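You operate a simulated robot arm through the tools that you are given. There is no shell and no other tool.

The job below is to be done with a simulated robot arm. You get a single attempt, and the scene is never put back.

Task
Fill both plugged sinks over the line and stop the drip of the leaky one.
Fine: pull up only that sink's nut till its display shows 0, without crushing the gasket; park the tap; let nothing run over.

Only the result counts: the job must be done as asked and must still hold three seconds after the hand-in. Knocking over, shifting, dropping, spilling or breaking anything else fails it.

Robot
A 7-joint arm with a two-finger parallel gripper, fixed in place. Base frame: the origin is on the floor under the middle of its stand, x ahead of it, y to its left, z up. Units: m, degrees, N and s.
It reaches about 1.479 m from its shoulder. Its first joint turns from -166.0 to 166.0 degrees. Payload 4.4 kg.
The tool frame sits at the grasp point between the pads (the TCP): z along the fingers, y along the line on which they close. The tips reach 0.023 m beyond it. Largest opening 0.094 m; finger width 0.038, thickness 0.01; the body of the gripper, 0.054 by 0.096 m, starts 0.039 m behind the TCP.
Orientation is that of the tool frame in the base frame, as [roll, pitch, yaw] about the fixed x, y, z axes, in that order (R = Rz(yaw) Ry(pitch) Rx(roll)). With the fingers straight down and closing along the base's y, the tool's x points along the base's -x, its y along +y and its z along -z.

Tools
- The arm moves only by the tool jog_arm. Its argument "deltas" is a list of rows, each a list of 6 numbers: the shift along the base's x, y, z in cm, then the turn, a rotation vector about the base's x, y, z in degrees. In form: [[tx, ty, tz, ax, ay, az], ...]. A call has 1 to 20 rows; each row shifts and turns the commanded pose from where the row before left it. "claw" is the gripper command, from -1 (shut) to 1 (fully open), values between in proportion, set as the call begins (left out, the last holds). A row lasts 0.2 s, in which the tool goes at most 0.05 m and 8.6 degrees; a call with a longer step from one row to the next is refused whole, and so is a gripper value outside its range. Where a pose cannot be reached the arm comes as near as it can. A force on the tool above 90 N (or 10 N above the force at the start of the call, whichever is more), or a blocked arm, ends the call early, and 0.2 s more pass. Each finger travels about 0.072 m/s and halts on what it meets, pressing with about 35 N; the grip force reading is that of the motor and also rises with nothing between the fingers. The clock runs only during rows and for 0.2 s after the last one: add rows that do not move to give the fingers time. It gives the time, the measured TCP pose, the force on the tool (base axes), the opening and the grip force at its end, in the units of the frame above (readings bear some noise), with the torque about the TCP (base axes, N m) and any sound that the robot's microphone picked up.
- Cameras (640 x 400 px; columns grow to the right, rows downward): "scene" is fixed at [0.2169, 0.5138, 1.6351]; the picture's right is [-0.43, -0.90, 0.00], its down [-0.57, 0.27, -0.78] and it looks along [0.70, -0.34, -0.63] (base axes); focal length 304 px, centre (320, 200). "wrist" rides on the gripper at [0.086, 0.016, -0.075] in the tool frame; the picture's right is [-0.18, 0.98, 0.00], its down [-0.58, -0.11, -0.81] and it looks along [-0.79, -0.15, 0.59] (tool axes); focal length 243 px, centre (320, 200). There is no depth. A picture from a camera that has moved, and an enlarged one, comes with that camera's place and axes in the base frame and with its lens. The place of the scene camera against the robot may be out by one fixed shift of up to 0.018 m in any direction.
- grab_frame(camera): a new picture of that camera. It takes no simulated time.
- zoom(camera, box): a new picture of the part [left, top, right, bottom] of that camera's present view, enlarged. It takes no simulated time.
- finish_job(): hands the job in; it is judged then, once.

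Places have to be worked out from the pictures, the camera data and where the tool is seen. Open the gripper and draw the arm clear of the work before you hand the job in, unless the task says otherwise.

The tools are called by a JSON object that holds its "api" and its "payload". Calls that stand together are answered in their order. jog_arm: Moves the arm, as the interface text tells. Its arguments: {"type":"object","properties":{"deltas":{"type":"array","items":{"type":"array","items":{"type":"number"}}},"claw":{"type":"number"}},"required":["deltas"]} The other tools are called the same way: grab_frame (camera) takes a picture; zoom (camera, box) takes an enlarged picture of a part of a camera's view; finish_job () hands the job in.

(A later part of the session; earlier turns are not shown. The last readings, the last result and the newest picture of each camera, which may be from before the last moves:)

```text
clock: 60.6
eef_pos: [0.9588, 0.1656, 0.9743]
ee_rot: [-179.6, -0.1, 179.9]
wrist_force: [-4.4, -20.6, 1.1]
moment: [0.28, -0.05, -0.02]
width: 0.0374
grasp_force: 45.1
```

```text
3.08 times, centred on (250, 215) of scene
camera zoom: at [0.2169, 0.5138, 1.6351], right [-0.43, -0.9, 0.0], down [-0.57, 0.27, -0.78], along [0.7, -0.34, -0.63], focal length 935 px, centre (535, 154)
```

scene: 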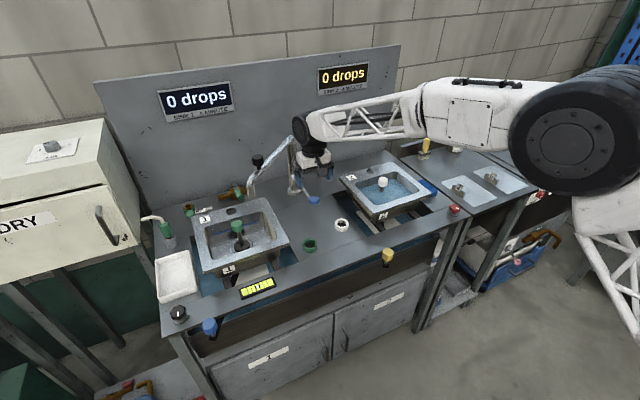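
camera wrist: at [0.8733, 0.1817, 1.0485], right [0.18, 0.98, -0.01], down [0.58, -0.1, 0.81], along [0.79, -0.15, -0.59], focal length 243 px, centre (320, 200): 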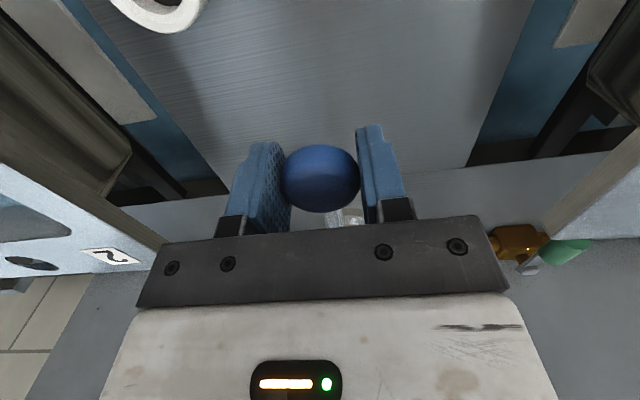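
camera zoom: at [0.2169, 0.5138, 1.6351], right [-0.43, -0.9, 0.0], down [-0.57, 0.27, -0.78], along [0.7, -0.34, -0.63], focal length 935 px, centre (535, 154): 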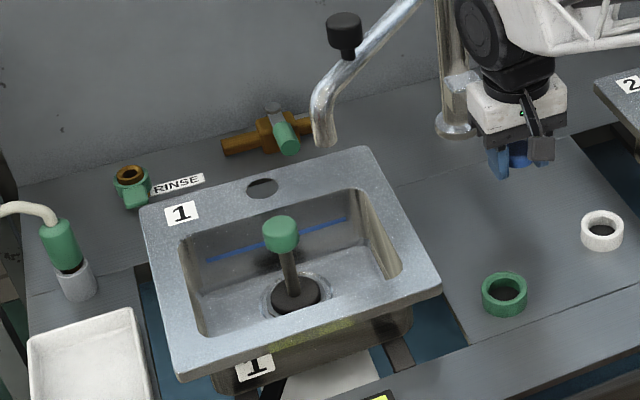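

The gripper holds the lever and the spout tip is over sink 1. I push the lever down about 3.3 cm as before.

{"api": "jog_arm", "payload": {"deltas": [[0, -0.1, -0.5, 0, 0, 0], [0, 0, -0.6, 0, 0, 0], [0, 0, -0.6, 0, 0, 0], [0, 0, -0.6, 0, 0, 0], [0, 0, -0.6, 0, 0, 0], [0, 0, -0.5, 0, 0, 0]]}}

{"api": "zoom", "payload": {"camera": "scene", "box": [180, 150, 320, 280]}}

```text
clock: 62.0
eef_pos: [0.9566, 0.1648, 0.9419]
ee_rot: [-179.7, 0.1, 180.0]
wrist_force: [22.9, -30.6, 11.8]
moment: [0.19, -1.06, 0.1]
width: 0.0379
grasp_force: 44.8
```

```text
3.08 times, centred on (250, 215) of scene
camera zoom: at [0.2169, 0.5138, 1.6351], right [-0.43, -0.9, 0.0], down [-0.57, 0.27, -0.78], along [0.7, -0.34, -0.63], focal length 935 px, centre (535, 154)
```

zoom: 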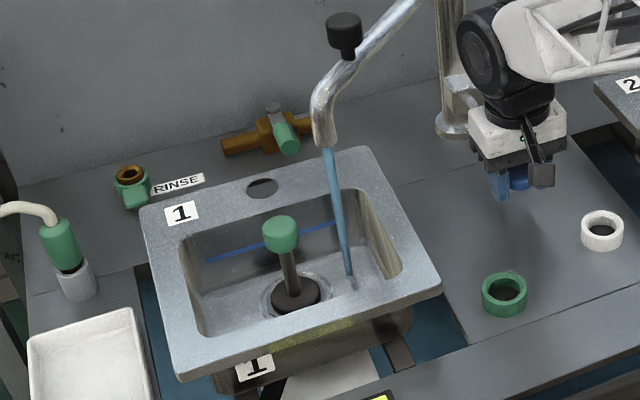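

Water runs into sink 1. I hold for about 2.4 s, easing side loads, and check.

{"api": "jog_arm", "payload": {"deltas": [[0.1, -0.15, 0, 0, 0, 0], [0, 0, 0, 0, 0, 0], [0, 0, 0, 0, 0, 0], [0, 0, 0, 0, 0, 0], [0, 0, 0, 0, 0, 0], [0, 0, 0, 0, 0, 0], [0, 0, 0, 0, 0, 0], [0, 0, 0, 0, 0, 0], [0, 0, 0, 0, 0, 0], [0, 0, 0, 0, 0, 0], [0, 0, 0, 0, 0, 0]]}}

{"api": "zoom", "payload": {"camera": "scene", "box": [190, 180, 300, 270]}}

{"api": "zoom", "payload": {"camera": "scene", "box": [140, 50, 400, 130]}}

```text
clock: 64.4
eef_pos: [0.9574, 0.1658, 0.9408]
ee_rot: [-179.6, -0.1, -179.9]
wrist_force: [-16.0, 35.5, -1.2]
moment: [0.56, 0.4, 0.24]
width: 0.0374
grasp_force: 45.1
```

```text
4.44 times, centred on (245, 225) of scene
camera zoom: at [0.2169, 0.5138, 1.6351], right [-0.43, -0.9, 0.0], down [-0.57, 0.27, -0.78], along [0.7, -0.34, -0.63], focal length 1351 px, centre (653, 89)
```

zoom: 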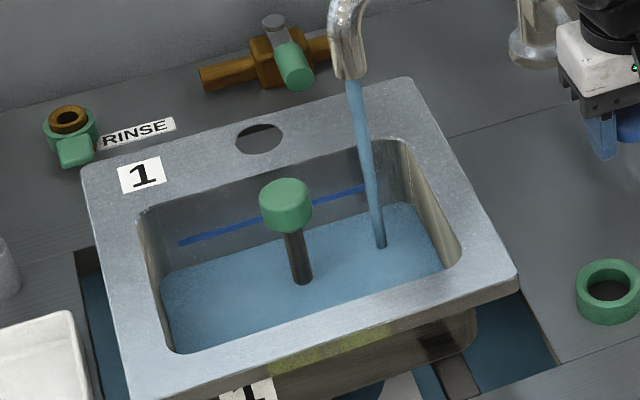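

```text
2.46 times, centred on (270, 90) of scene
camera zoom: at [0.2169, 0.5138, 1.6351], right [-0.43, -0.9, 0.0], down [-0.57, 0.27, -0.78], along [0.7, -0.34, -0.63], focal length 748 px, centre (443, 471)
```

zoom: 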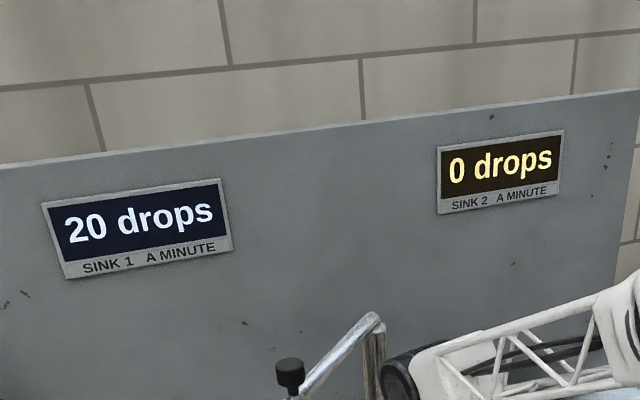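

Sink 1 is the leaky one: its display now shows 20 drops, sink 2 stays at 0. Water is ~3 cm below the line; I hold ~3 s more.

{"api": "jog_arm", "payload": {"deltas": [[-0.05, 0.12, 0, 0, 0, 0], [0, 0, 0, 0, 0, 0], [0, 0, 0, 0, 0, 0], [0, 0, 0, 0, 0, 0], [0, 0, 0, 0, 0, 0], [0, 0, 0, 0, 0, 0], [0, 0, 0, 0, 0, 0], [0, 0, 0, 0, 0, 0], [0, 0, 0, 0, 0, 0], [0, 0, 0, 0, 0, 0], [0, 0, 0, 0, 0, 0], [0, 0, 0, 0, 0, 0], [0, 0, 0, 0, 0, 0], [0, 0, 0, 0, 0, 0]]}}

{"api": "zoom", "payload": {"camera": "scene", "box": [190, 180, 300, 270]}}

```text
clock: 67.4
eef_pos: [0.9576, 0.1647, 0.9417]
ee_rot: [-179.6, -0.2, -180.0]
wrist_force: [-7.0, -18.6, -0.2]
moment: [0.35, 0.3, 0.07]
width: 0.0375
grasp_force: 44.8
```

```text
4.44 times, centred on (245, 225) of scene
camera zoom: at [0.2169, 0.5138, 1.6351], right [-0.43, -0.9, 0.0], down [-0.57, 0.27, -0.78], along [0.7, -0.34, -0.63], focal length 1351 px, centre (653, 89)
```

zoom: 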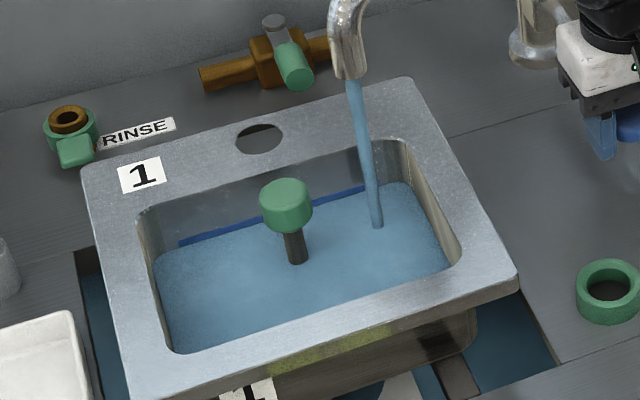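

The water is right at the line. I hold 1.4 s more, then close.

{"api": "jog_arm", "payload": {"deltas": [[0, -0.05, 0, 0, 0, 0], [0, 0, 0, 0, 0, 0], [0, 0, 0, 0, 0, 0], [0, 0, 0, 0, 0, 0], [0, 0, 0, 0, 0, 0], [0, 0, 0, 0, 0, 0]]}}

{"api": "zoom", "payload": {"camera": "scene", "box": [190, 180, 300, 270]}}

```text
clock: 68.8
eef_pos: [0.959, 0.1652, 0.941]
ee_rot: [-179.6, 0.0, 180.0]
wrist_force: [-30.3, -6.7, 2.1]
moment: [0.38, -0.17, 0.02]
width: 0.0374
grasp_force: 45.2
```

```text
4.44 times, centred on (245, 225) of scene
camera zoom: at [0.2169, 0.5138, 1.6351], right [-0.43, -0.9, 0.0], down [-0.57, 0.27, -0.78], along [0.7, -0.34, -0.63], focal length 1351 px, centre (653, 89)
```

zoom: 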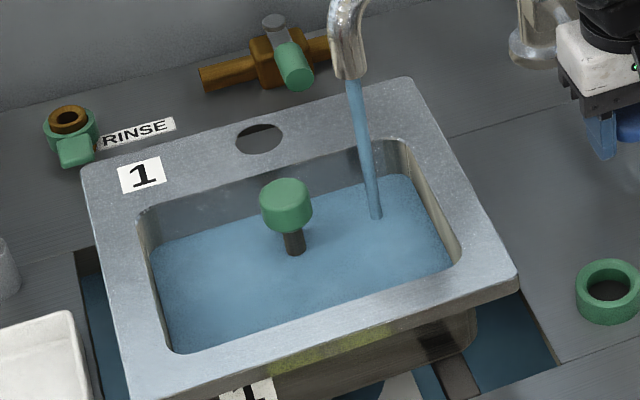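

The line in sink 1 is covered; I close the tap now by lifting the lever back to its stop.

{"api": "jog_arm", "payload": {"deltas": [[-0.1, 0, 0.9, 0, 0, 0], [0, 0, 1, 0, 0, 0], [0, 0, 1, 0, 0, 0], [0, 0, 0.6, 0, 0, 0], [0, 0, 0.2, 0, 0, 0]]}}

{"api": "zoom", "payload": {"camera": "scene", "box": [190, 180, 300, 270]}}

{"api": "zoom", "payload": {"camera": "scene", "box": [140, 50, 400, 130]}}

{"api": "grab_frame", "payload": {"camera": "wrist"}}

```text
clock: 70.0
eef_pos: [0.9572, 0.1643, 0.9753]
ee_rot: [-179.4, -0.3, -180.0]
wrist_force: [29.2, 2.1, -31.6]
moment: [0.39, -0.01, -0.01]
width: 0.0376
grasp_force: 44.9
```

```text
4.44 times, centred on (245, 225) of scene
camera zoom: at [0.2169, 0.5138, 1.6351], right [-0.43, -0.9, 0.0], down [-0.57, 0.27, -0.78], along [0.7, -0.34, -0.63], focal length 1351 px, centre (653, 89)
```

zoom: 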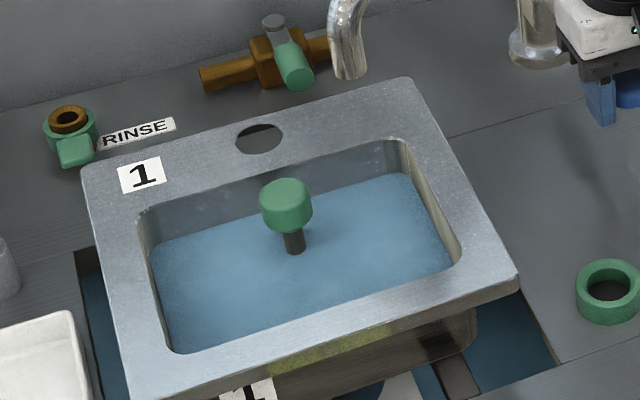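

```text
2.46 times, centred on (270, 90) of scene
camera zoom: at [0.2169, 0.5138, 1.6351], right [-0.43, -0.9, 0.0], down [-0.57, 0.27, -0.78], along [0.7, -0.34, -0.63], focal length 748 px, centre (443, 471)
```

zoom: 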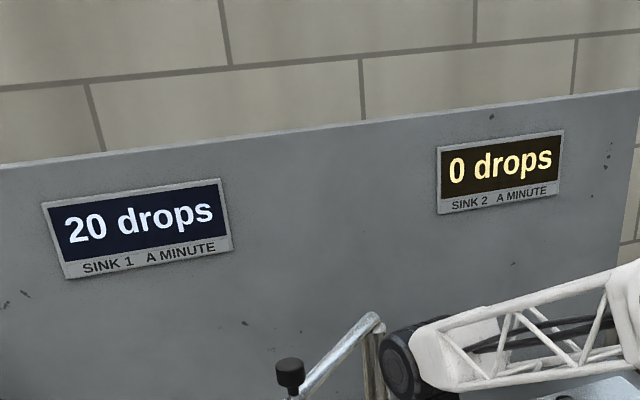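

```text
taken
camera wrist: at [0.872, 0.1816, 1.0497], right [0.18, 0.98, -0.01], down [0.58, -0.1, 0.8], along [0.79, -0.15, -0.59], focal length 243 px, centre (320, 200)
```

wrist: 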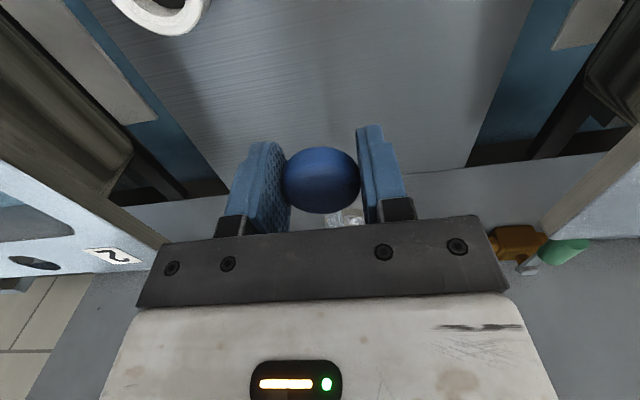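

The tap is shut, water in sink 1 is ~0.8 cm above the line. I release the lever, rise clear, and go to view sink 1's blue nut lever.

{"api": "jog_arm", "payload": {"deltas": [[0, 0, 0, 0, 0, 0], [0, 0, 0, 0, 0, 0], [0, 0, 0, 0, 0, 0], [0, 0, 3, 0, 0, 0], [0, 0, 4, 0, 0, 0], [0, 0, 4.5, 0, 0, 0], [0, 0, 4.5, 0, 0, 0], [0, 0, 4.5, 0, 0, 0], [0, 0, 4.5, 0, 0, 0], [0, 0, 4, 0, 0, 0], [-1, 0, 0, 0, 0, 0]], "claw": 1}}

{"api": "jog_arm", "payload": {"deltas": [[-3, 2, 0, 0, 0, 0], [-3, 3, 0, 0, 0, 0], [-3, 3.5, 0, 0, 0, 0], [-3, 3.5, 0, 0, 0, 0], [-3, 3.5, 0, 0, 0, 0], [-3, 3.5, 0, 0, 0, 0], [-3, 3.5, 0, 0, 0, 0], [-3, 3.5, 0, 0, 0, 0], [-3, 3.5, -1, 0, 0, 0], [-3, 3.5, -2, 0, 0, 0], [-2, 3.5, -3, 0, 0, 0], [0, 3.5, -3, 0, 0, 0], [0, 2, -3, 0, 0, 0], [0, 0, 0, 0, 0, 0]]}}

{"api": "grab_frame", "payload": {"camera": "wrist"}}

{"api": "grab_frame", "payload": {"camera": "scene"}}

```text
clock: 72.4
eef_pos: [0.948, 0.1654, 1.2682]
ee_rot: [-179.5, -0.1, -180.0]
wrist_force: [0.6, -0.4, -0.1]
moment: [0.0, -0.01, 0.01]
width: 0.0944
grasp_force: 0.1
```

```text
refused: row 10 steps farther than a row can; nothing moved
```

```text
taken
camera wrist: at [0.8618, 0.1816, 1.3424], right [0.18, 0.98, -0.01], down [0.58, -0.1, 0.81], along [0.79, -0.15, -0.59], focal length 243 px, centre (320, 200)
```

wrist: 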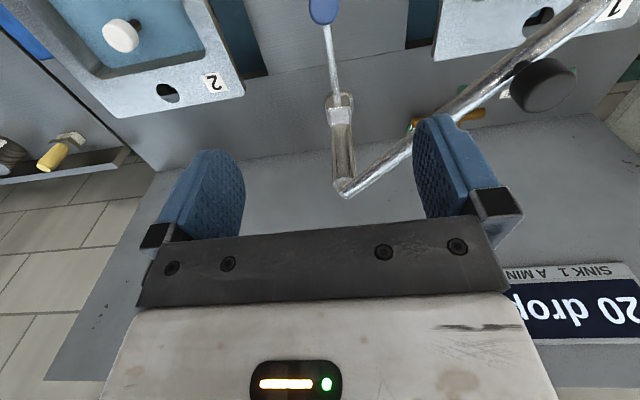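

```text
taken
```

scene: 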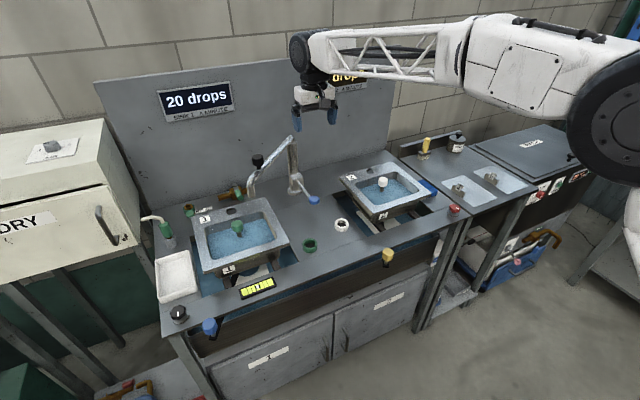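

The second call was refused for one long row; I resend it with shorter steps.

{"api": "jog_arm", "payload": {"deltas": [[-3, 2, 0, 0, 0, 0], [-3, 3, 0, 0, 0, 0], [-3, 3.5, 0, 0, 0, 0], [-3, 3.5, 0, 0, 0, 0], [-3, 3.5, 0, 0, 0, 0], [-3, 3.5, 0, 0, 0, 0], [-3, 3.5, 0, 0, 0, 0], [-3, 3.5, 0, 0, 0, 0], [-3, 3.5, 0, 0, 0, 0], [-3, 3.5, 0, 0, 0, 0], [-2.5, 3.5, -1, 0, 0, 0], [-0.5, 3.5, -3, 0, 0, 0], [0, 2, -4, 0, 0, 0], [0, 0, -4, 0, 0, 0], [0, 0, 0, 0, 0, 0]]}}

{"api": "grab_frame", "payload": {"camera": "wrist"}}

{"api": "grab_frame", "payload": {"camera": "scene"}}

```text
clock: 75.6
eef_pos: [0.6161, 0.5844, 1.1499]
ee_rot: [-179.5, -0.2, -180.0]
wrist_force: [0.2, -0.8, 0.1]
moment: [-0.01, 0.01, 0.04]
width: 0.0942
grasp_force: 0.1
```

```text
taken
camera wrist: at [0.5309, 0.6016, 1.2231], right [0.18, 0.98, -0.01], down [0.58, -0.1, 0.81], along [0.79, -0.15, -0.59], focal length 243 px, centre (320, 200)
```

wrist: 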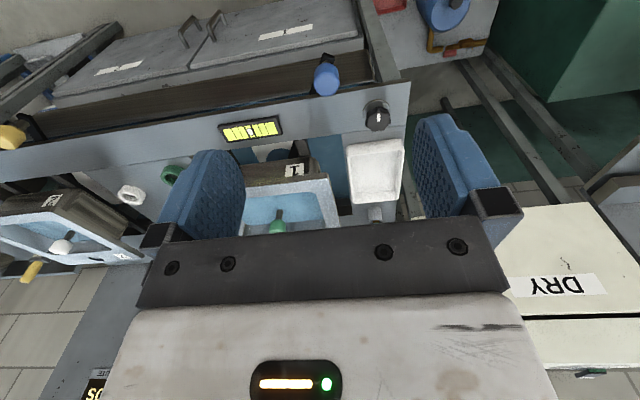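

```text
taken
```

scene: 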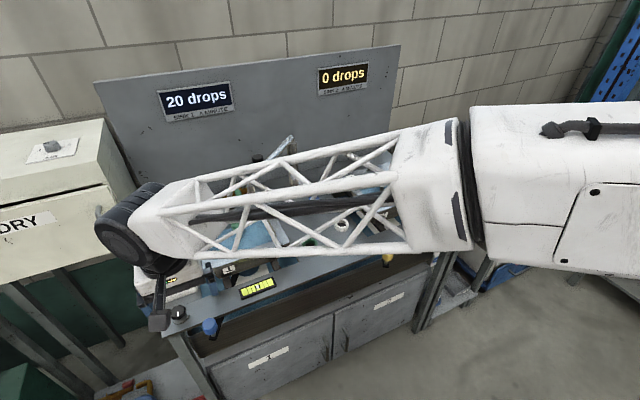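

{"api": "zoom", "payload": {"camera": "wrist", "box": [220, 30, 420, 160]}}

{"api": "zoom", "payload": {"camera": "wrist", "box": [0, 60, 260, 220]}}

{"api": "zoom", "payload": {"camera": "scene", "box": [170, 250, 290, 350]}}

```text
3.08 times, centred on (320, 95) of wrist
camera zoom: at [0.5309, 0.6016, 1.2231], right [0.18, 0.98, -0.01], down [0.58, -0.1, 0.81], along [0.79, -0.15, -0.59], focal length 746 px, centre (320, 523)
```

zoom: 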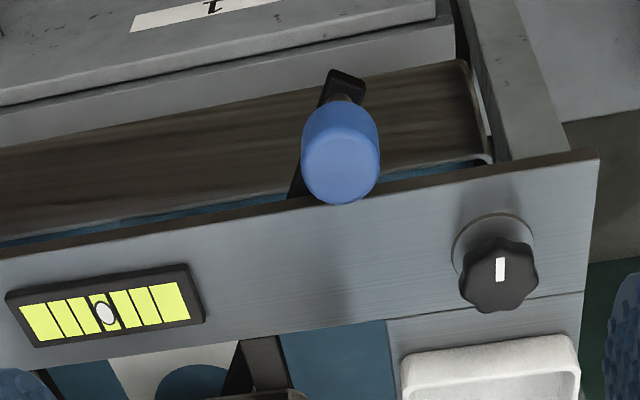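

```text
2.46 times, centred on (130, 140) of wrist
camera zoom: at [0.5309, 0.6016, 1.2231], right [0.18, 0.98, -0.01], down [0.58, -0.1, 0.81], along [0.79, -0.15, -0.59], focal length 597 px, centre (788, 348)
```

zoom: 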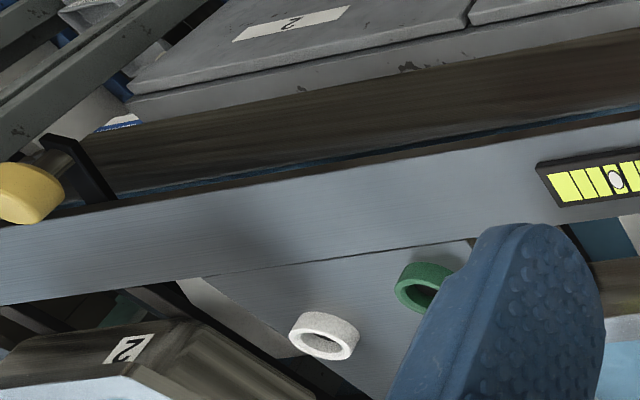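

```text
4.00 times, centred on (230, 300) of scene
camera zoom: at [0.2169, 0.5138, 1.6351], right [-0.43, -0.9, 0.0], down [-0.57, 0.27, -0.78], along [0.7, -0.34, -0.63], focal length 1216 px, centre (680, -200)
```

zoom: 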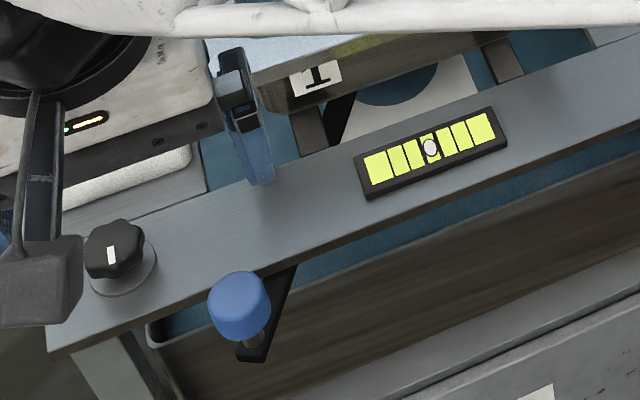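

A second wrist view from lower will fix the blue knob's position. I move down 9 cm and back 6 cm in free space.

{"api": "jog_arm", "payload": {"deltas": [[-2, 0, -3, 0, 0, 0], [-2, 0, -3, 0, 0, 0], [-2, 0, -3, 0, 0, 0], [0, 0, 0, 0, 0, 0]]}}

{"api": "grab_frame", "payload": {"camera": "wrist"}}

{"api": "zoom", "payload": {"camera": "wrist", "box": [220, 30, 420, 230]}}

```text
clock: 76.6
eef_pos: [0.5576, 0.5848, 1.0597]
ee_rot: [-179.6, 0.0, 179.9]
wrist_force: [0.0, 0.1, 0.1]
moment: [-0.03, -0.03, 0.05]
width: 0.0942
grasp_force: 0.0
```

```text
taken
camera wrist: at [0.4714, 0.6014, 1.1324], right [0.18, 0.98, -0.01], down [0.58, -0.1, 0.81], along [0.79, -0.15, -0.59], focal length 243 px, centre (320, 200)
```

wrist: 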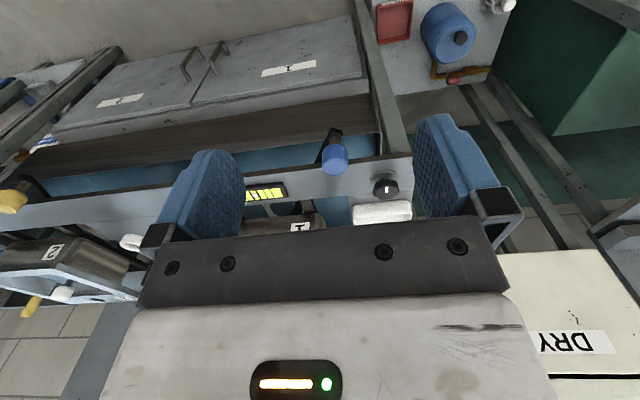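

```text
2.00 times, centred on (320, 130) of wrist
camera zoom: at [0.4714, 0.6014, 1.1324], right [0.18, 0.98, -0.01], down [0.58, -0.1, 0.81], along [0.79, -0.15, -0.59], focal length 485 px, centre (320, 340)
```

zoom: 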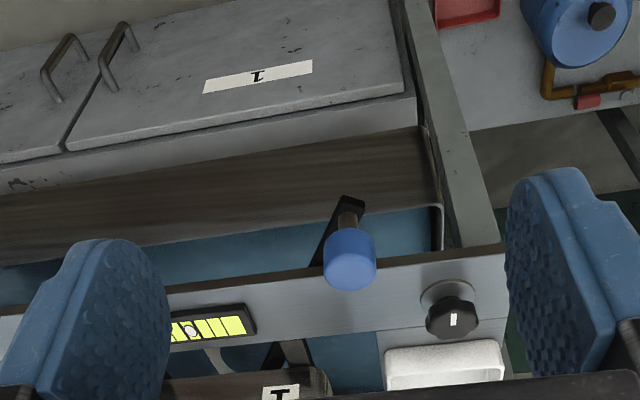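

The blue knob's centre comes out at (0.6935, 0.578, 0.907), with the nut axis near (0.942, 0.435): lever at 30°, radius 0.286 m. I move above it with the fingers turned to close along its path (yaw 150°).

{"api": "jog_arm", "payload": {"deltas": [[2.6, -0.1, 0, 0, 0, -6], [2.8, -0.1, 0, 0, 0, -6], [2.8, -0.2, 0, 0, 0, -6], [2.8, -0.2, 0, 0, 0, -6], [2.6, -0.1, 0, 0, 0, -6], [0, 0, -2, 0, 0, 0], [0, 0, 0, 0, 0, 0]], "claw": 1}}

{"api": "grab_frame", "payload": {"camera": "wrist"}}

{"api": "grab_frame", "payload": {"camera": "scene"}}

```text
clock: 78.2
eef_pos: [0.6945, 0.5792, 1.0376]
ee_rot: [-179.6, -0.1, 150.0]
wrist_force: [-0.5, 0.5, 0.7]
moment: [0.0, -0.01, -0.02]
width: 0.0936
grasp_force: 0.1
```

```text
taken
camera wrist: at [0.6283, 0.637, 1.1119], right [0.65, 0.76, -0.01], down [0.45, -0.38, 0.81], along [0.61, -0.53, -0.59], focal length 243 px, centre (320, 200)
```

wrist: 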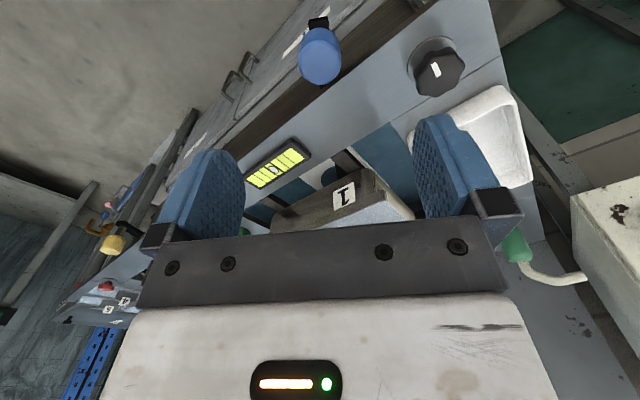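

```text
taken
```

scene: 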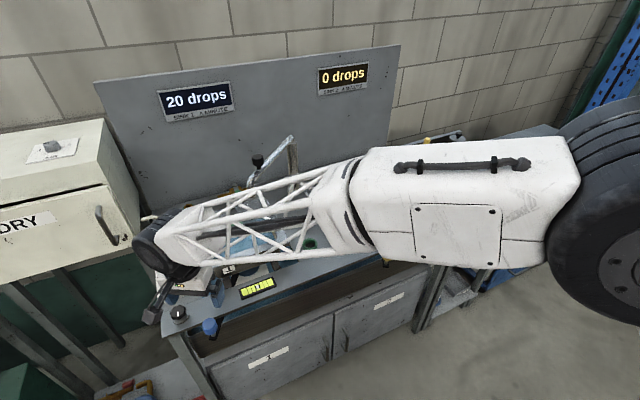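

The knob is directly below the TCP. I descend to z≈0.909 and check before closing.

{"api": "jog_arm", "payload": {"deltas": [[0, 0, -3, 0, 0, 0], [0, 0, -3, 0, 0, 0], [0, 0, -3, 0, 0, 0], [0, 0, -2, 0, 0, 0], [0, 0, -1.8, 0, 0, 0], [0, 0, 0, 0, 0, 0]], "claw": 1}}

{"api": "grab_frame", "payload": {"camera": "wrist"}}

{"api": "zoom", "payload": {"camera": "scene", "box": [140, 230, 290, 360]}}

```text
clock: 79.6
eef_pos: [0.6929, 0.5781, 0.91]
ee_rot: [-179.6, -0.1, 150.0]
wrist_force: [0.1, 0.4, 0.6]
moment: [-0.04, 0.03, 0.01]
width: 0.0939
grasp_force: 0.1
```

```text
taken
camera wrist: at [0.6279, 0.6355, 0.9837], right [0.65, 0.76, -0.01], down [0.45, -0.38, 0.81], along [0.61, -0.53, -0.59], focal length 243 px, centre (320, 200)
```

wrist: 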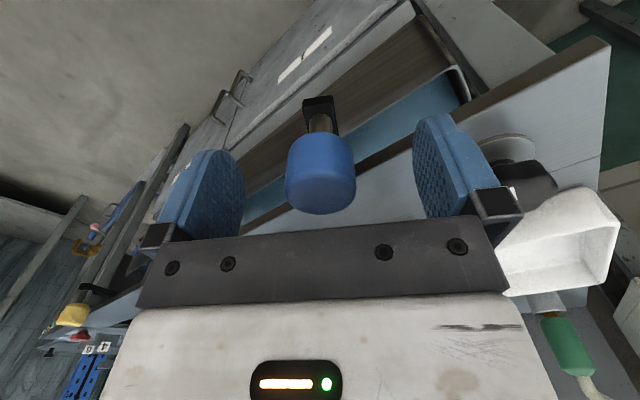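

```text
3.08 times, centred on (215, 295) of scene
camera zoom: at [0.2169, 0.5138, 1.6351], right [-0.43, -0.9, 0.0], down [-0.57, 0.27, -0.78], along [0.7, -0.34, -0.63], focal length 935 px, centre (643, -92)
```

zoom: 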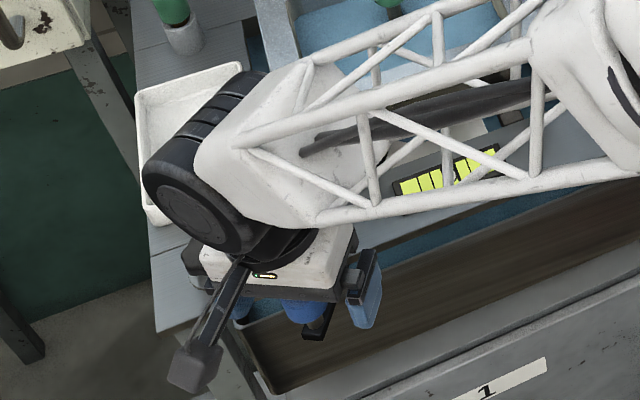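

The knob is centred between the pads. I close the gripper on it.

{"api": "jog_arm", "payload": {"deltas": [[0, 0, 0, 0, 0, 0], [0, 0, 0, 0, 0, 0], [0, 0, 0, 0, 0, 0], [0, 0, 0, 0, 0, 0]], "claw": -1}}

{"api": "zoom", "payload": {"camera": "scene", "box": [140, 50, 400, 130]}}

```text
clock: 80.6
eef_pos: [0.6947, 0.5782, 0.9096]
ee_rot: [-179.5, -0.1, 149.9]
wrist_force: [-1.2, -1.2, 0.0]
moment: [0.67, -0.38, 0.0]
width: 0.0337
grasp_force: 44.9
```

```text
2.46 times, centred on (270, 90) of scene
camera zoom: at [0.2169, 0.5138, 1.6351], right [-0.43, -0.9, 0.0], down [-0.57, 0.27, -0.78], along [0.7, -0.34, -0.63], focal length 748 px, centre (443, 471)
```

zoom: 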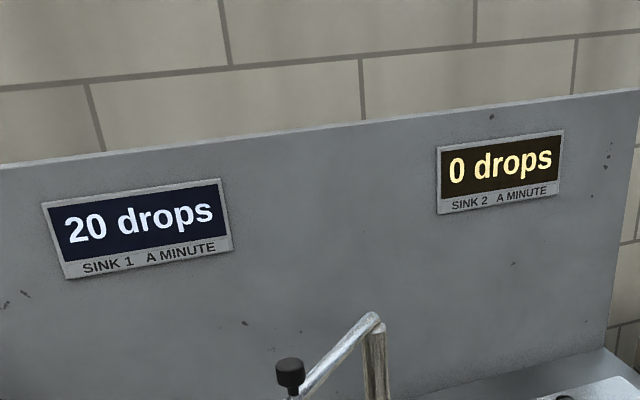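

Now a first 2° test turn of the lever toward the right (counter-clockwise from above = tightening for a normal thread), watching force and display.

{"api": "jog_arm", "payload": {"deltas": [[-0.246, -0.434, 0, 0, 0, 1], [-0.238, -0.439, 0, 0, 0, 1], [0, 0, 0, 0, 0, 0]]}}

{"api": "zoom", "payload": {"camera": "scene", "box": [140, 50, 400, 130]}}

```text
clock: 81.4
eef_pos: [0.6885, 0.5685, 0.9098]
ee_rot: [-179.4, -0.1, 152.0]
wrist_force: [-3.7, 5.3, -5.2]
moment: [0.84, -0.5, 0.37]
width: 0.0336
grasp_force: 45.4
```

```text
2.46 times, centred on (270, 90) of scene
camera zoom: at [0.2169, 0.5138, 1.6351], right [-0.43, -0.9, 0.0], down [-0.57, 0.27, -0.78], along [0.7, -0.34, -0.63], focal length 748 px, centre (443, 471)
```

zoom: 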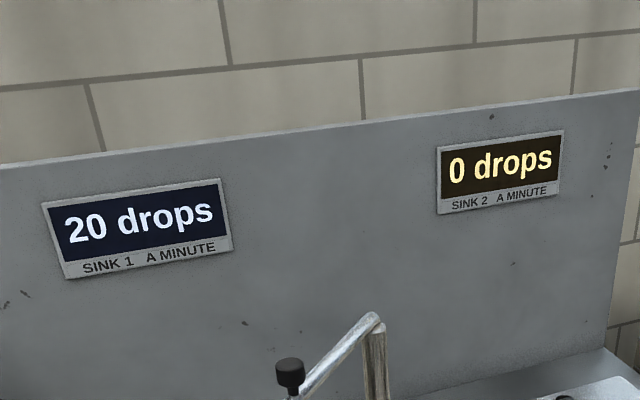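

The lever turns easily (~5 N) but no display change yet. I turn 2° more at a time and keep watching.

{"api": "jog_arm", "payload": {"deltas": [[-0.2305, -0.4427, 0, 0, 0, 1], [-0.2225, -0.4459, 0, 0, 0, 1], [0, 0, 0, 0, 0, 0]]}}

{"api": "zoom", "payload": {"camera": "scene", "box": [140, 50, 400, 130]}}

```text
clock: 82.2
eef_pos: [0.6844, 0.5603, 0.9103]
ee_rot: [-179.5, -0.1, 154.1]
wrist_force: [-18.2, 8.9, -14.1]
moment: [0.97, -0.1, 0.07]
width: 0.0337
grasp_force: 44.8
```

```text
2.46 times, centred on (270, 90) of scene
camera zoom: at [0.2169, 0.5138, 1.6351], right [-0.43, -0.9, 0.0], down [-0.57, 0.27, -0.78], along [0.7, -0.34, -0.63], focal length 748 px, centre (443, 471)
```

zoom: 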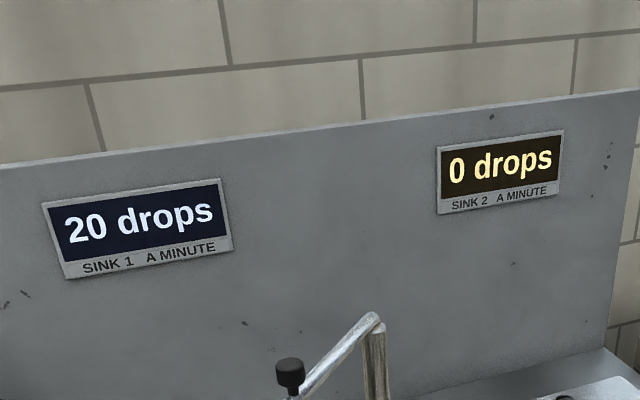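

{"api": "jog_arm", "payload": {"deltas": [[-0.2751, -0.4305, 0, 0, 0, 1], [-0.2071, -0.4542, 0, 0, 0, 1], [0, 0, 0, 0, 0, 0]]}}

{"api": "zoom", "payload": {"camera": "scene", "box": [140, 50, 400, 130]}}

```text
clock: 83.0
eef_pos: [0.6797, 0.5517, 0.9102]
ee_rot: [-179.5, -0.1, 156.0]
wrist_force: [3.0, -2.4, -16.7]
moment: [0.78, -0.19, -0.03]
width: 0.0339
grasp_force: 44.7
```

```text
2.46 times, centred on (270, 90) of scene
camera zoom: at [0.2169, 0.5138, 1.6351], right [-0.43, -0.9, 0.0], down [-0.57, 0.27, -0.78], along [0.7, -0.34, -0.63], focal length 748 px, centre (443, 471)
```

zoom: 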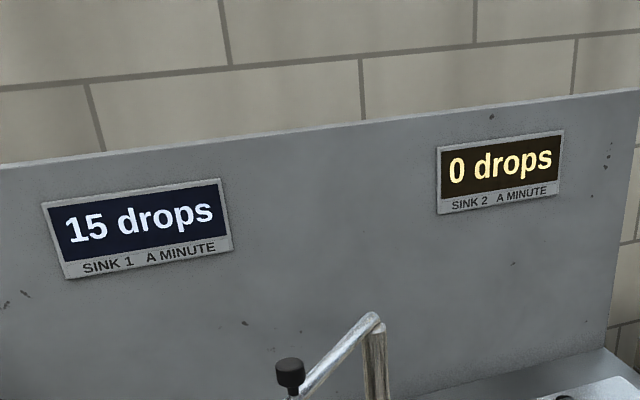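

Now 15 drops – the direction is right. I continue in small steps.

{"api": "jog_arm", "payload": {"deltas": [[-0.1988, -0.4579, 0, 0, 0, 1], [0, 0, 0, 0, 0, 0], [0, 0, 0, 0, 0, 0]]}}

{"api": "zoom", "payload": {"camera": "scene", "box": [140, 50, 400, 130]}}

```text
clock: 83.8
eef_pos: [0.6776, 0.5469, 0.9085]
ee_rot: [-179.6, -0.2, 157.0]
wrist_force: [23.5, -11.2, -20.8]
moment: [0.64, -0.57, -0.03]
width: 0.0335
grasp_force: 44.5
```

```text
2.46 times, centred on (270, 90) of scene
camera zoom: at [0.2169, 0.5138, 1.6351], right [-0.43, -0.9, 0.0], down [-0.57, 0.27, -0.78], along [0.7, -0.34, -0.63], focal length 748 px, centre (443, 471)
```

zoom: 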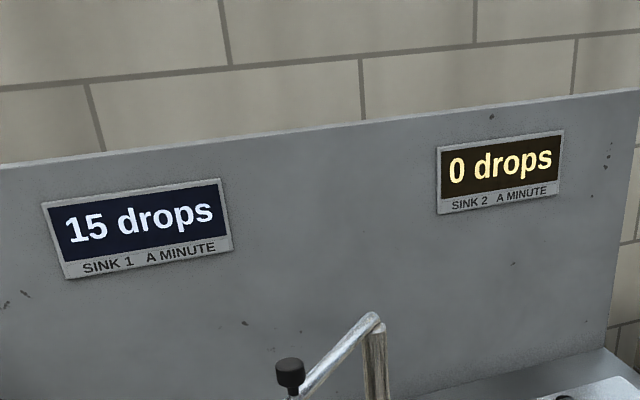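

{"api": "jog_arm", "payload": {"deltas": [[-0.15, -0.475, -0.08, 0, 0, 1], [-0.16, -0.4645, 0, 0, 0, 1], [0, 0, 0, 0, 0, 0]]}}

{"api": "zoom", "payload": {"camera": "scene", "box": [140, 50, 400, 130]}}

```text
clock: 84.6
eef_pos: [0.6748, 0.5369, 0.909]
ee_rot: [-179.7, 0.0, 159.0]
wrist_force: [24.7, -9.4, 1.4]
moment: [0.68, -0.25, 0.07]
width: 0.0337
grasp_force: 45.2
```

```text
2.46 times, centred on (270, 90) of scene
camera zoom: at [0.2169, 0.5138, 1.6351], right [-0.43, -0.9, 0.0], down [-0.57, 0.27, -0.78], along [0.7, -0.34, -0.63], focal length 748 px, centre (443, 471)
```

zoom: 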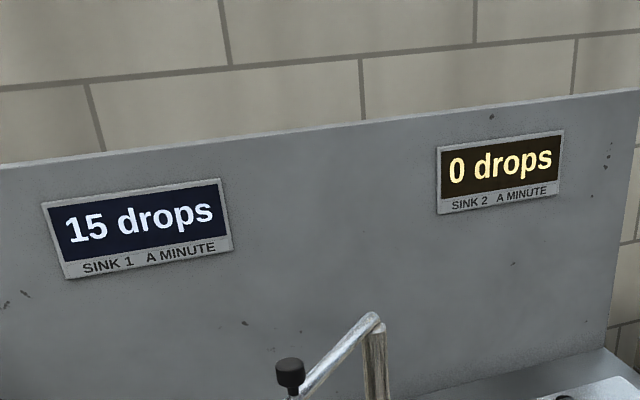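

{"api": "jog_arm", "payload": {"deltas": [[-0.125, -0.485, 0, 0, 0, 1], [-0.15, -0.4705, 0, 0, 0, 1], [0, 0, 0, 0, 0, 0]]}}

{"api": "zoom", "payload": {"camera": "scene", "box": [140, 50, 400, 130]}}

```text
clock: 85.4
eef_pos: [0.6703, 0.5279, 0.9089]
ee_rot: [-179.6, 0.0, 161.1]
wrist_force: [-4.5, 7.4, 14.7]
moment: [0.89, -0.22, 0.58]
width: 0.0338
grasp_force: 45.1
```

```text
2.46 times, centred on (270, 90) of scene
camera zoom: at [0.2169, 0.5138, 1.6351], right [-0.43, -0.9, 0.0], down [-0.57, 0.27, -0.78], along [0.7, -0.34, -0.63], focal length 748 px, centre (443, 471)
```

zoom: 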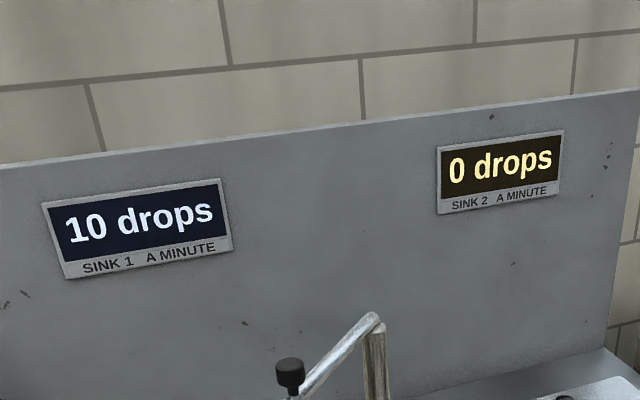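

10 drops at 11° of turn: roughly 5 drops per ~5°. I continue in 2° steps.

{"api": "jog_arm", "payload": {"deltas": [[-0.1584, -0.4733, 0, 0, 0, 1], [-0.1499, -0.4762, 0, 0, 0, 1], [0, 0, 0, 0, 0, 0]]}}

{"api": "zoom", "payload": {"camera": "scene", "box": [140, 50, 400, 130]}}

```text
clock: 86.2
eef_pos: [0.6676, 0.5186, 0.9094]
ee_rot: [-179.6, -0.1, 163.0]
wrist_force: [-14.5, 4.0, 19.5]
moment: [0.78, -0.4, -0.02]
width: 0.0335
grasp_force: 44.9
```

```text
2.46 times, centred on (270, 90) of scene
camera zoom: at [0.2169, 0.5138, 1.6351], right [-0.43, -0.9, 0.0], down [-0.57, 0.27, -0.78], along [0.7, -0.34, -0.63], focal length 748 px, centre (443, 471)
```

zoom: 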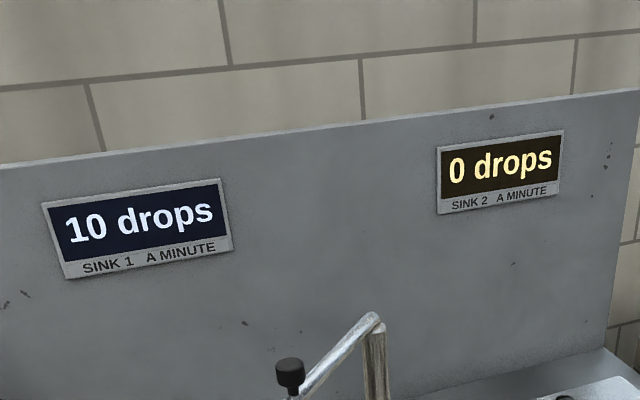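

{"api": "jog_arm", "payload": {"deltas": [[-0.17, -0.4785, 0, 0, 0, 1], [-0.15, -0.4811, 0, 0, 0, 1], [0, 0, 0, 0, 0, 0]]}}

{"api": "zoom", "payload": {"camera": "scene", "box": [140, 50, 400, 130]}}

```text
clock: 87.0
eef_pos: [0.6639, 0.5087, 0.9099]
ee_rot: [-179.6, -0.2, 165.1]
wrist_force: [-17.2, 6.9, 28.5]
moment: [0.81, 0.25, 0.26]
width: 0.0337
grasp_force: 45.4
```

```text
2.46 times, centred on (270, 90) of scene
camera zoom: at [0.2169, 0.5138, 1.6351], right [-0.43, -0.9, 0.0], down [-0.57, 0.27, -0.78], along [0.7, -0.34, -0.63], focal length 748 px, centre (443, 471)
```

zoom: 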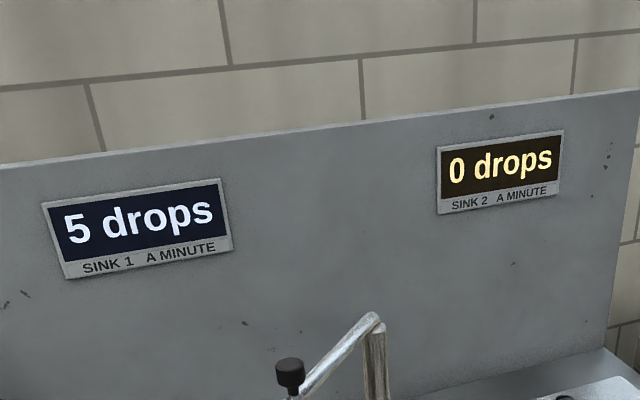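

5 drops at 15°. The last stretch goes in 1° steps, with a slight z relief.

{"api": "jog_arm", "payload": {"deltas": [[-0.14, -0.4833, 0.1, 0, 0, 1], [0, 0, 0, 0, 0, 0], [0, 0, 0, 0, 0, 0]]}}

{"api": "zoom", "payload": {"camera": "scene", "box": [140, 50, 400, 130]}}

```text
clock: 87.8
eef_pos: [0.6635, 0.5045, 0.9091]
ee_rot: [-179.5, -0.2, 166.0]
wrist_force: [12.5, -4.9, 2.4]
moment: [0.66, -0.53, -0.2]
width: 0.034
grasp_force: 44.5
```

```text
2.46 times, centred on (270, 90) of scene
camera zoom: at [0.2169, 0.5138, 1.6351], right [-0.43, -0.9, 0.0], down [-0.57, 0.27, -0.78], along [0.7, -0.34, -0.63], focal length 748 px, centre (443, 471)
```

zoom: 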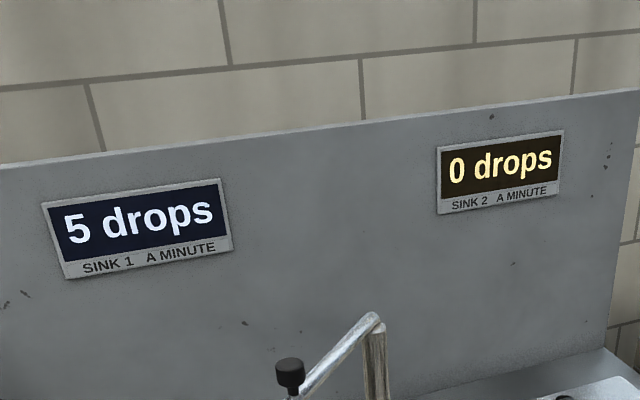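

{"api": "jog_arm", "payload": {"deltas": [[-0.1, -0.4853, 0, 0, 0, 1], [-0.1081, -0.4873, 0, 0, 0, 1], [0, 0, 0, 0, 0, 0]]}}

{"api": "zoom", "payload": {"camera": "scene", "box": [140, 50, 400, 130]}}

```text
clock: 88.6
eef_pos: [0.6618, 0.4955, 0.9103]
ee_rot: [-179.5, -0.2, 168.1]
wrist_force: [-5.7, -1.2, -2.7]
moment: [0.91, 0.11, 0.0]
width: 0.0336
grasp_force: 44.8
```

```text
2.46 times, centred on (270, 90) of scene
camera zoom: at [0.2169, 0.5138, 1.6351], right [-0.43, -0.9, 0.0], down [-0.57, 0.27, -0.78], along [0.7, -0.34, -0.63], focal length 748 px, centre (443, 471)
```

zoom: 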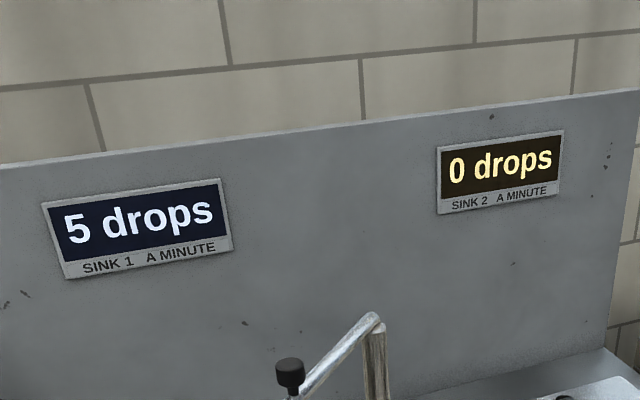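

Still 5 at 18° of turn; I continue one degree at a time.

{"api": "jog_arm", "payload": {"deltas": [[-0.0995, -0.4891, 0, 0, 0, 1], [0, 0, 0, 0, 0, 0], [0, 0, 0, 0, 0, 0]]}}

{"api": "zoom", "payload": {"camera": "scene", "box": [140, 50, 400, 130]}}

```text
clock: 89.4
eef_pos: [0.6602, 0.4907, 0.9106]
ee_rot: [-179.6, -0.1, 169.0]
wrist_force: [5.0, -1.3, -18.1]
moment: [0.87, -0.29, -0.07]
width: 0.0336
grasp_force: 44.8
```

```text
2.46 times, centred on (270, 90) of scene
camera zoom: at [0.2169, 0.5138, 1.6351], right [-0.43, -0.9, 0.0], down [-0.57, 0.27, -0.78], along [0.7, -0.34, -0.63], focal length 748 px, centre (443, 471)
```

zoom: 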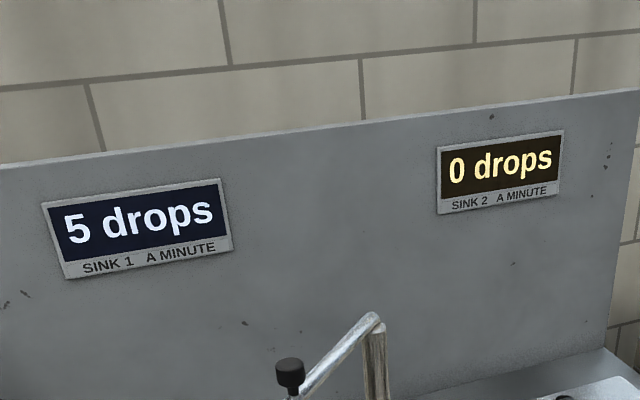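

{"api": "jog_arm", "payload": {"deltas": [[-0.0909, -0.4908, -0.05, 0, 0, 1], [0, 0, 0, 0, 0, 0], [0, 0, 0, 0, 0, 0]]}}

{"api": "zoom", "payload": {"camera": "scene", "box": [140, 50, 400, 130]}}

```text
clock: 90.2
eef_pos: [0.6584, 0.4842, 0.9091]
ee_rot: [-179.6, 0.0, 170.1]
wrist_force: [-9.9, 3.0, -10.1]
moment: [0.93, -0.07, 0.14]
width: 0.0339
grasp_force: 45.0
```

```text
2.46 times, centred on (270, 90) of scene
camera zoom: at [0.2169, 0.5138, 1.6351], right [-0.43, -0.9, 0.0], down [-0.57, 0.27, -0.78], along [0.7, -0.34, -0.63], focal length 748 px, centre (443, 471)
```

zoom: 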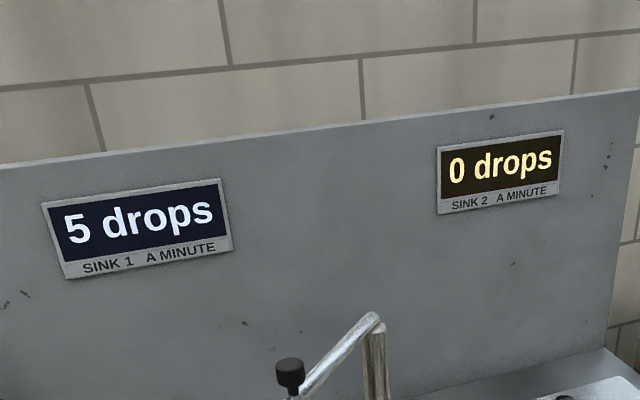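

{"api": "jog_arm", "payload": {"deltas": [[-0.0824, -0.4925, 0, 0, 0, 1], [0, 0, 0, 0, 0, 0], [0, 0, 0, 0, 0, 0]]}}

{"api": "zoom", "payload": {"camera": "scene", "box": [140, 50, 400, 130]}}

```text
clock: 91.0
eef_pos: [0.6584, 0.4791, 0.9098]
ee_rot: [-179.6, -0.2, 171.1]
wrist_force: [-15.1, 4.2, -9.5]
moment: [0.88, -0.08, 0.26]
width: 0.0334
grasp_force: 45.3
```

```text
2.46 times, centred on (270, 90) of scene
camera zoom: at [0.2169, 0.5138, 1.6351], right [-0.43, -0.9, 0.0], down [-0.57, 0.27, -0.78], along [0.7, -0.34, -0.63], focal length 748 px, centre (443, 471)
```

zoom: 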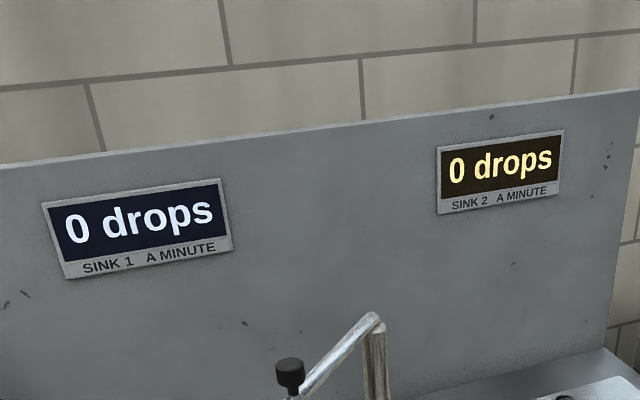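

Sink 1's display now shows 0. I hold for a second to see that it stays, before releasing.

{"api": "jog_arm", "payload": {"deltas": [[0, 0, 0, 0, 0, 0], [0, 0, 0, 0, 0, 0], [0, 0, 0, 0, 0, 0], [0, 0, 0, 0, 0, 0], [0, 0, 0, 0, 0, 0]]}}

{"api": "zoom", "payload": {"camera": "scene", "box": [140, 50, 400, 130]}}

```text
clock: 92.2
eef_pos: [0.6587, 0.4803, 0.9095]
ee_rot: [-179.6, -0.1, 171.1]
wrist_force: [-20.5, 1.9, -7.9]
moment: [0.86, 0.14, -0.14]
width: 0.0336
grasp_force: 44.9
```

```text
2.46 times, centred on (270, 90) of scene
camera zoom: at [0.2169, 0.5138, 1.6351], right [-0.43, -0.9, 0.0], down [-0.57, 0.27, -0.78], along [0.7, -0.34, -0.63], focal length 748 px, centre (443, 471)
```

zoom: 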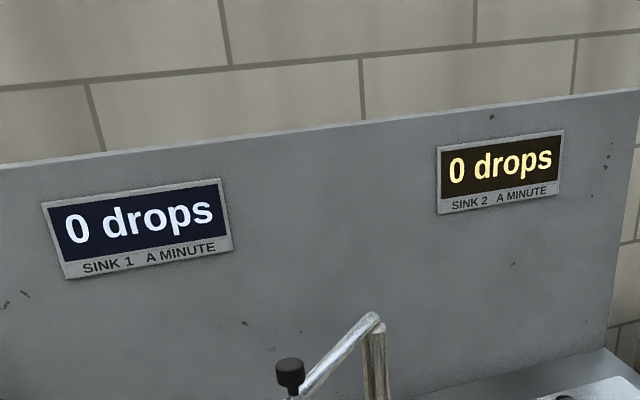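

It holds at 0. I open the gripper without moving, then check the display again and look.

{"api": "jog_arm", "payload": {"deltas": [[0, 0, 0, 0, 0, 0], [0, 0, 0, 0, 0, 0], [0, 0, 0, 0, 0, 0], [0, 0, 0, 0, 0, 0]], "claw": 1}}

{"api": "zoom", "payload": {"camera": "scene", "box": [140, 50, 400, 130]}}

{"api": "grab_frame", "payload": {"camera": "wrist"}}

```text
clock: 93.2
eef_pos: [0.6591, 0.48, 0.9094]
ee_rot: [-179.5, -0.2, 171.0]
wrist_force: [0.6, 0.9, -0.3]
moment: [-0.03, 0.0, 0.0]
width: 0.0942
grasp_force: 0.1
```

```text
2.46 times, centred on (270, 90) of scene
camera zoom: at [0.2169, 0.5138, 1.6351], right [-0.43, -0.9, 0.0], down [-0.57, 0.27, -0.78], along [0.7, -0.34, -0.63], focal length 748 px, centre (443, 471)
```

zoom: 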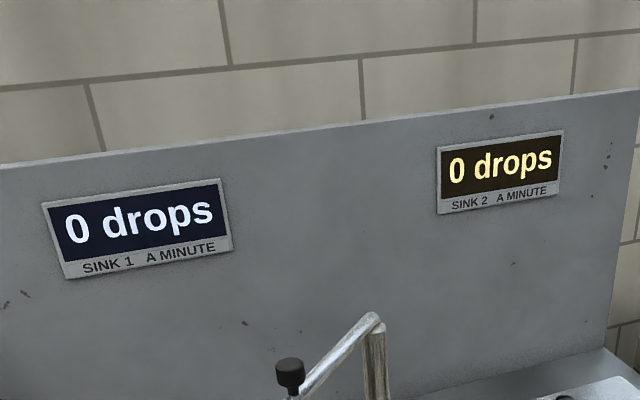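

```text
taken
camera wrist: at [0.5772, 0.5097, 0.9839], right [0.34, 0.94, -0.01], down [0.56, -0.19, 0.81], along [0.76, -0.27, -0.59], focal length 243 px, centre (320, 200)
```

wrist: 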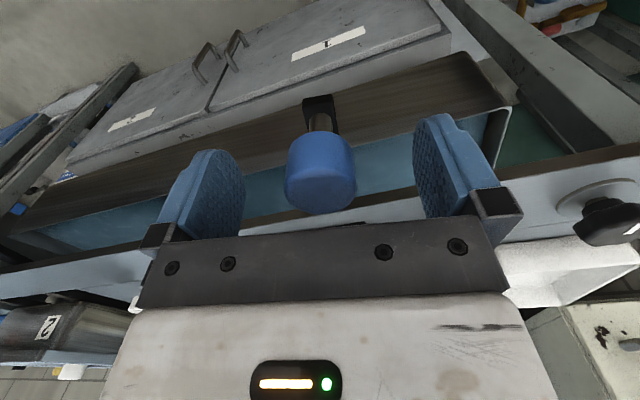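

The display stays at 0 after release. I raise the arm straight up and away from the lever.

{"api": "jog_arm", "payload": {"deltas": [[0, 0, 3, 0, 0, 0], [0, 0, 4, 0, 0, 0], [0, 0, 4.5, 0, 0, 0], [0, 0, 4.5, 0, 0, 0], [0, 0, 4.5, 0, 0, 0], [0, 0, 4.5, 0, 0, 0], [0, 0, 4.5, 0, 0, 0], [0, 0, 4.5, 0, 0, 0], [0, 0, 3, 0, 0, 0], [0, 0, 0, 0, 0, 0]], "claw": 1}}

{"api": "grab_frame", "payload": {"camera": "scene"}}

{"api": "grab_frame", "payload": {"camera": "wrist"}}

```text
clock: 95.4
eef_pos: [0.6592, 0.4798, 1.2762]
ee_rot: [-179.7, -0.1, 170.9]
wrist_force: [-0.8, -0.5, -0.3]
moment: [0.03, 0.03, 0.03]
width: 0.0937
grasp_force: 0.1
```

```text
taken
```

scene: 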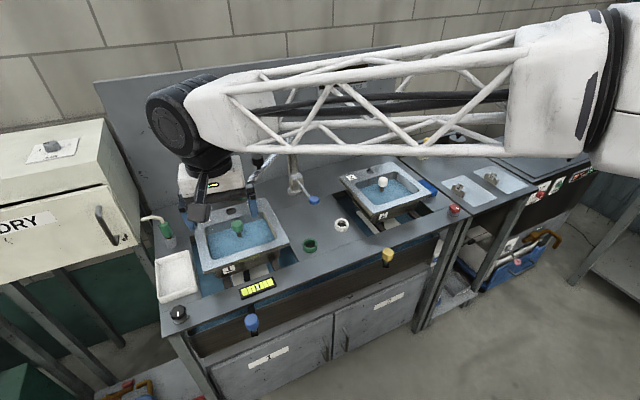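

```text
taken
camera wrist: at [0.5776, 0.5094, 1.3506], right [0.34, 0.94, -0.01], down [0.56, -0.19, 0.81], along [0.76, -0.27, -0.59], focal length 243 px, centre (320, 200)
```

wrist: 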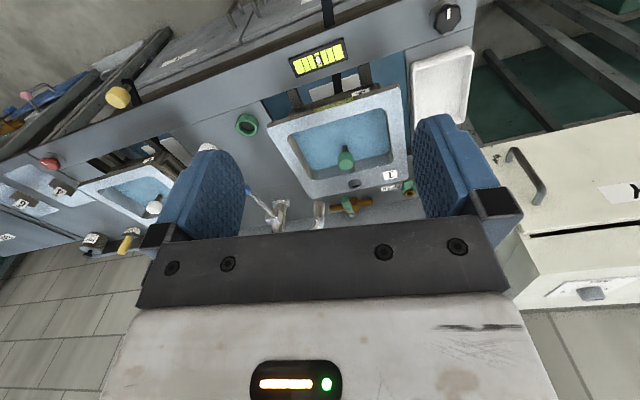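

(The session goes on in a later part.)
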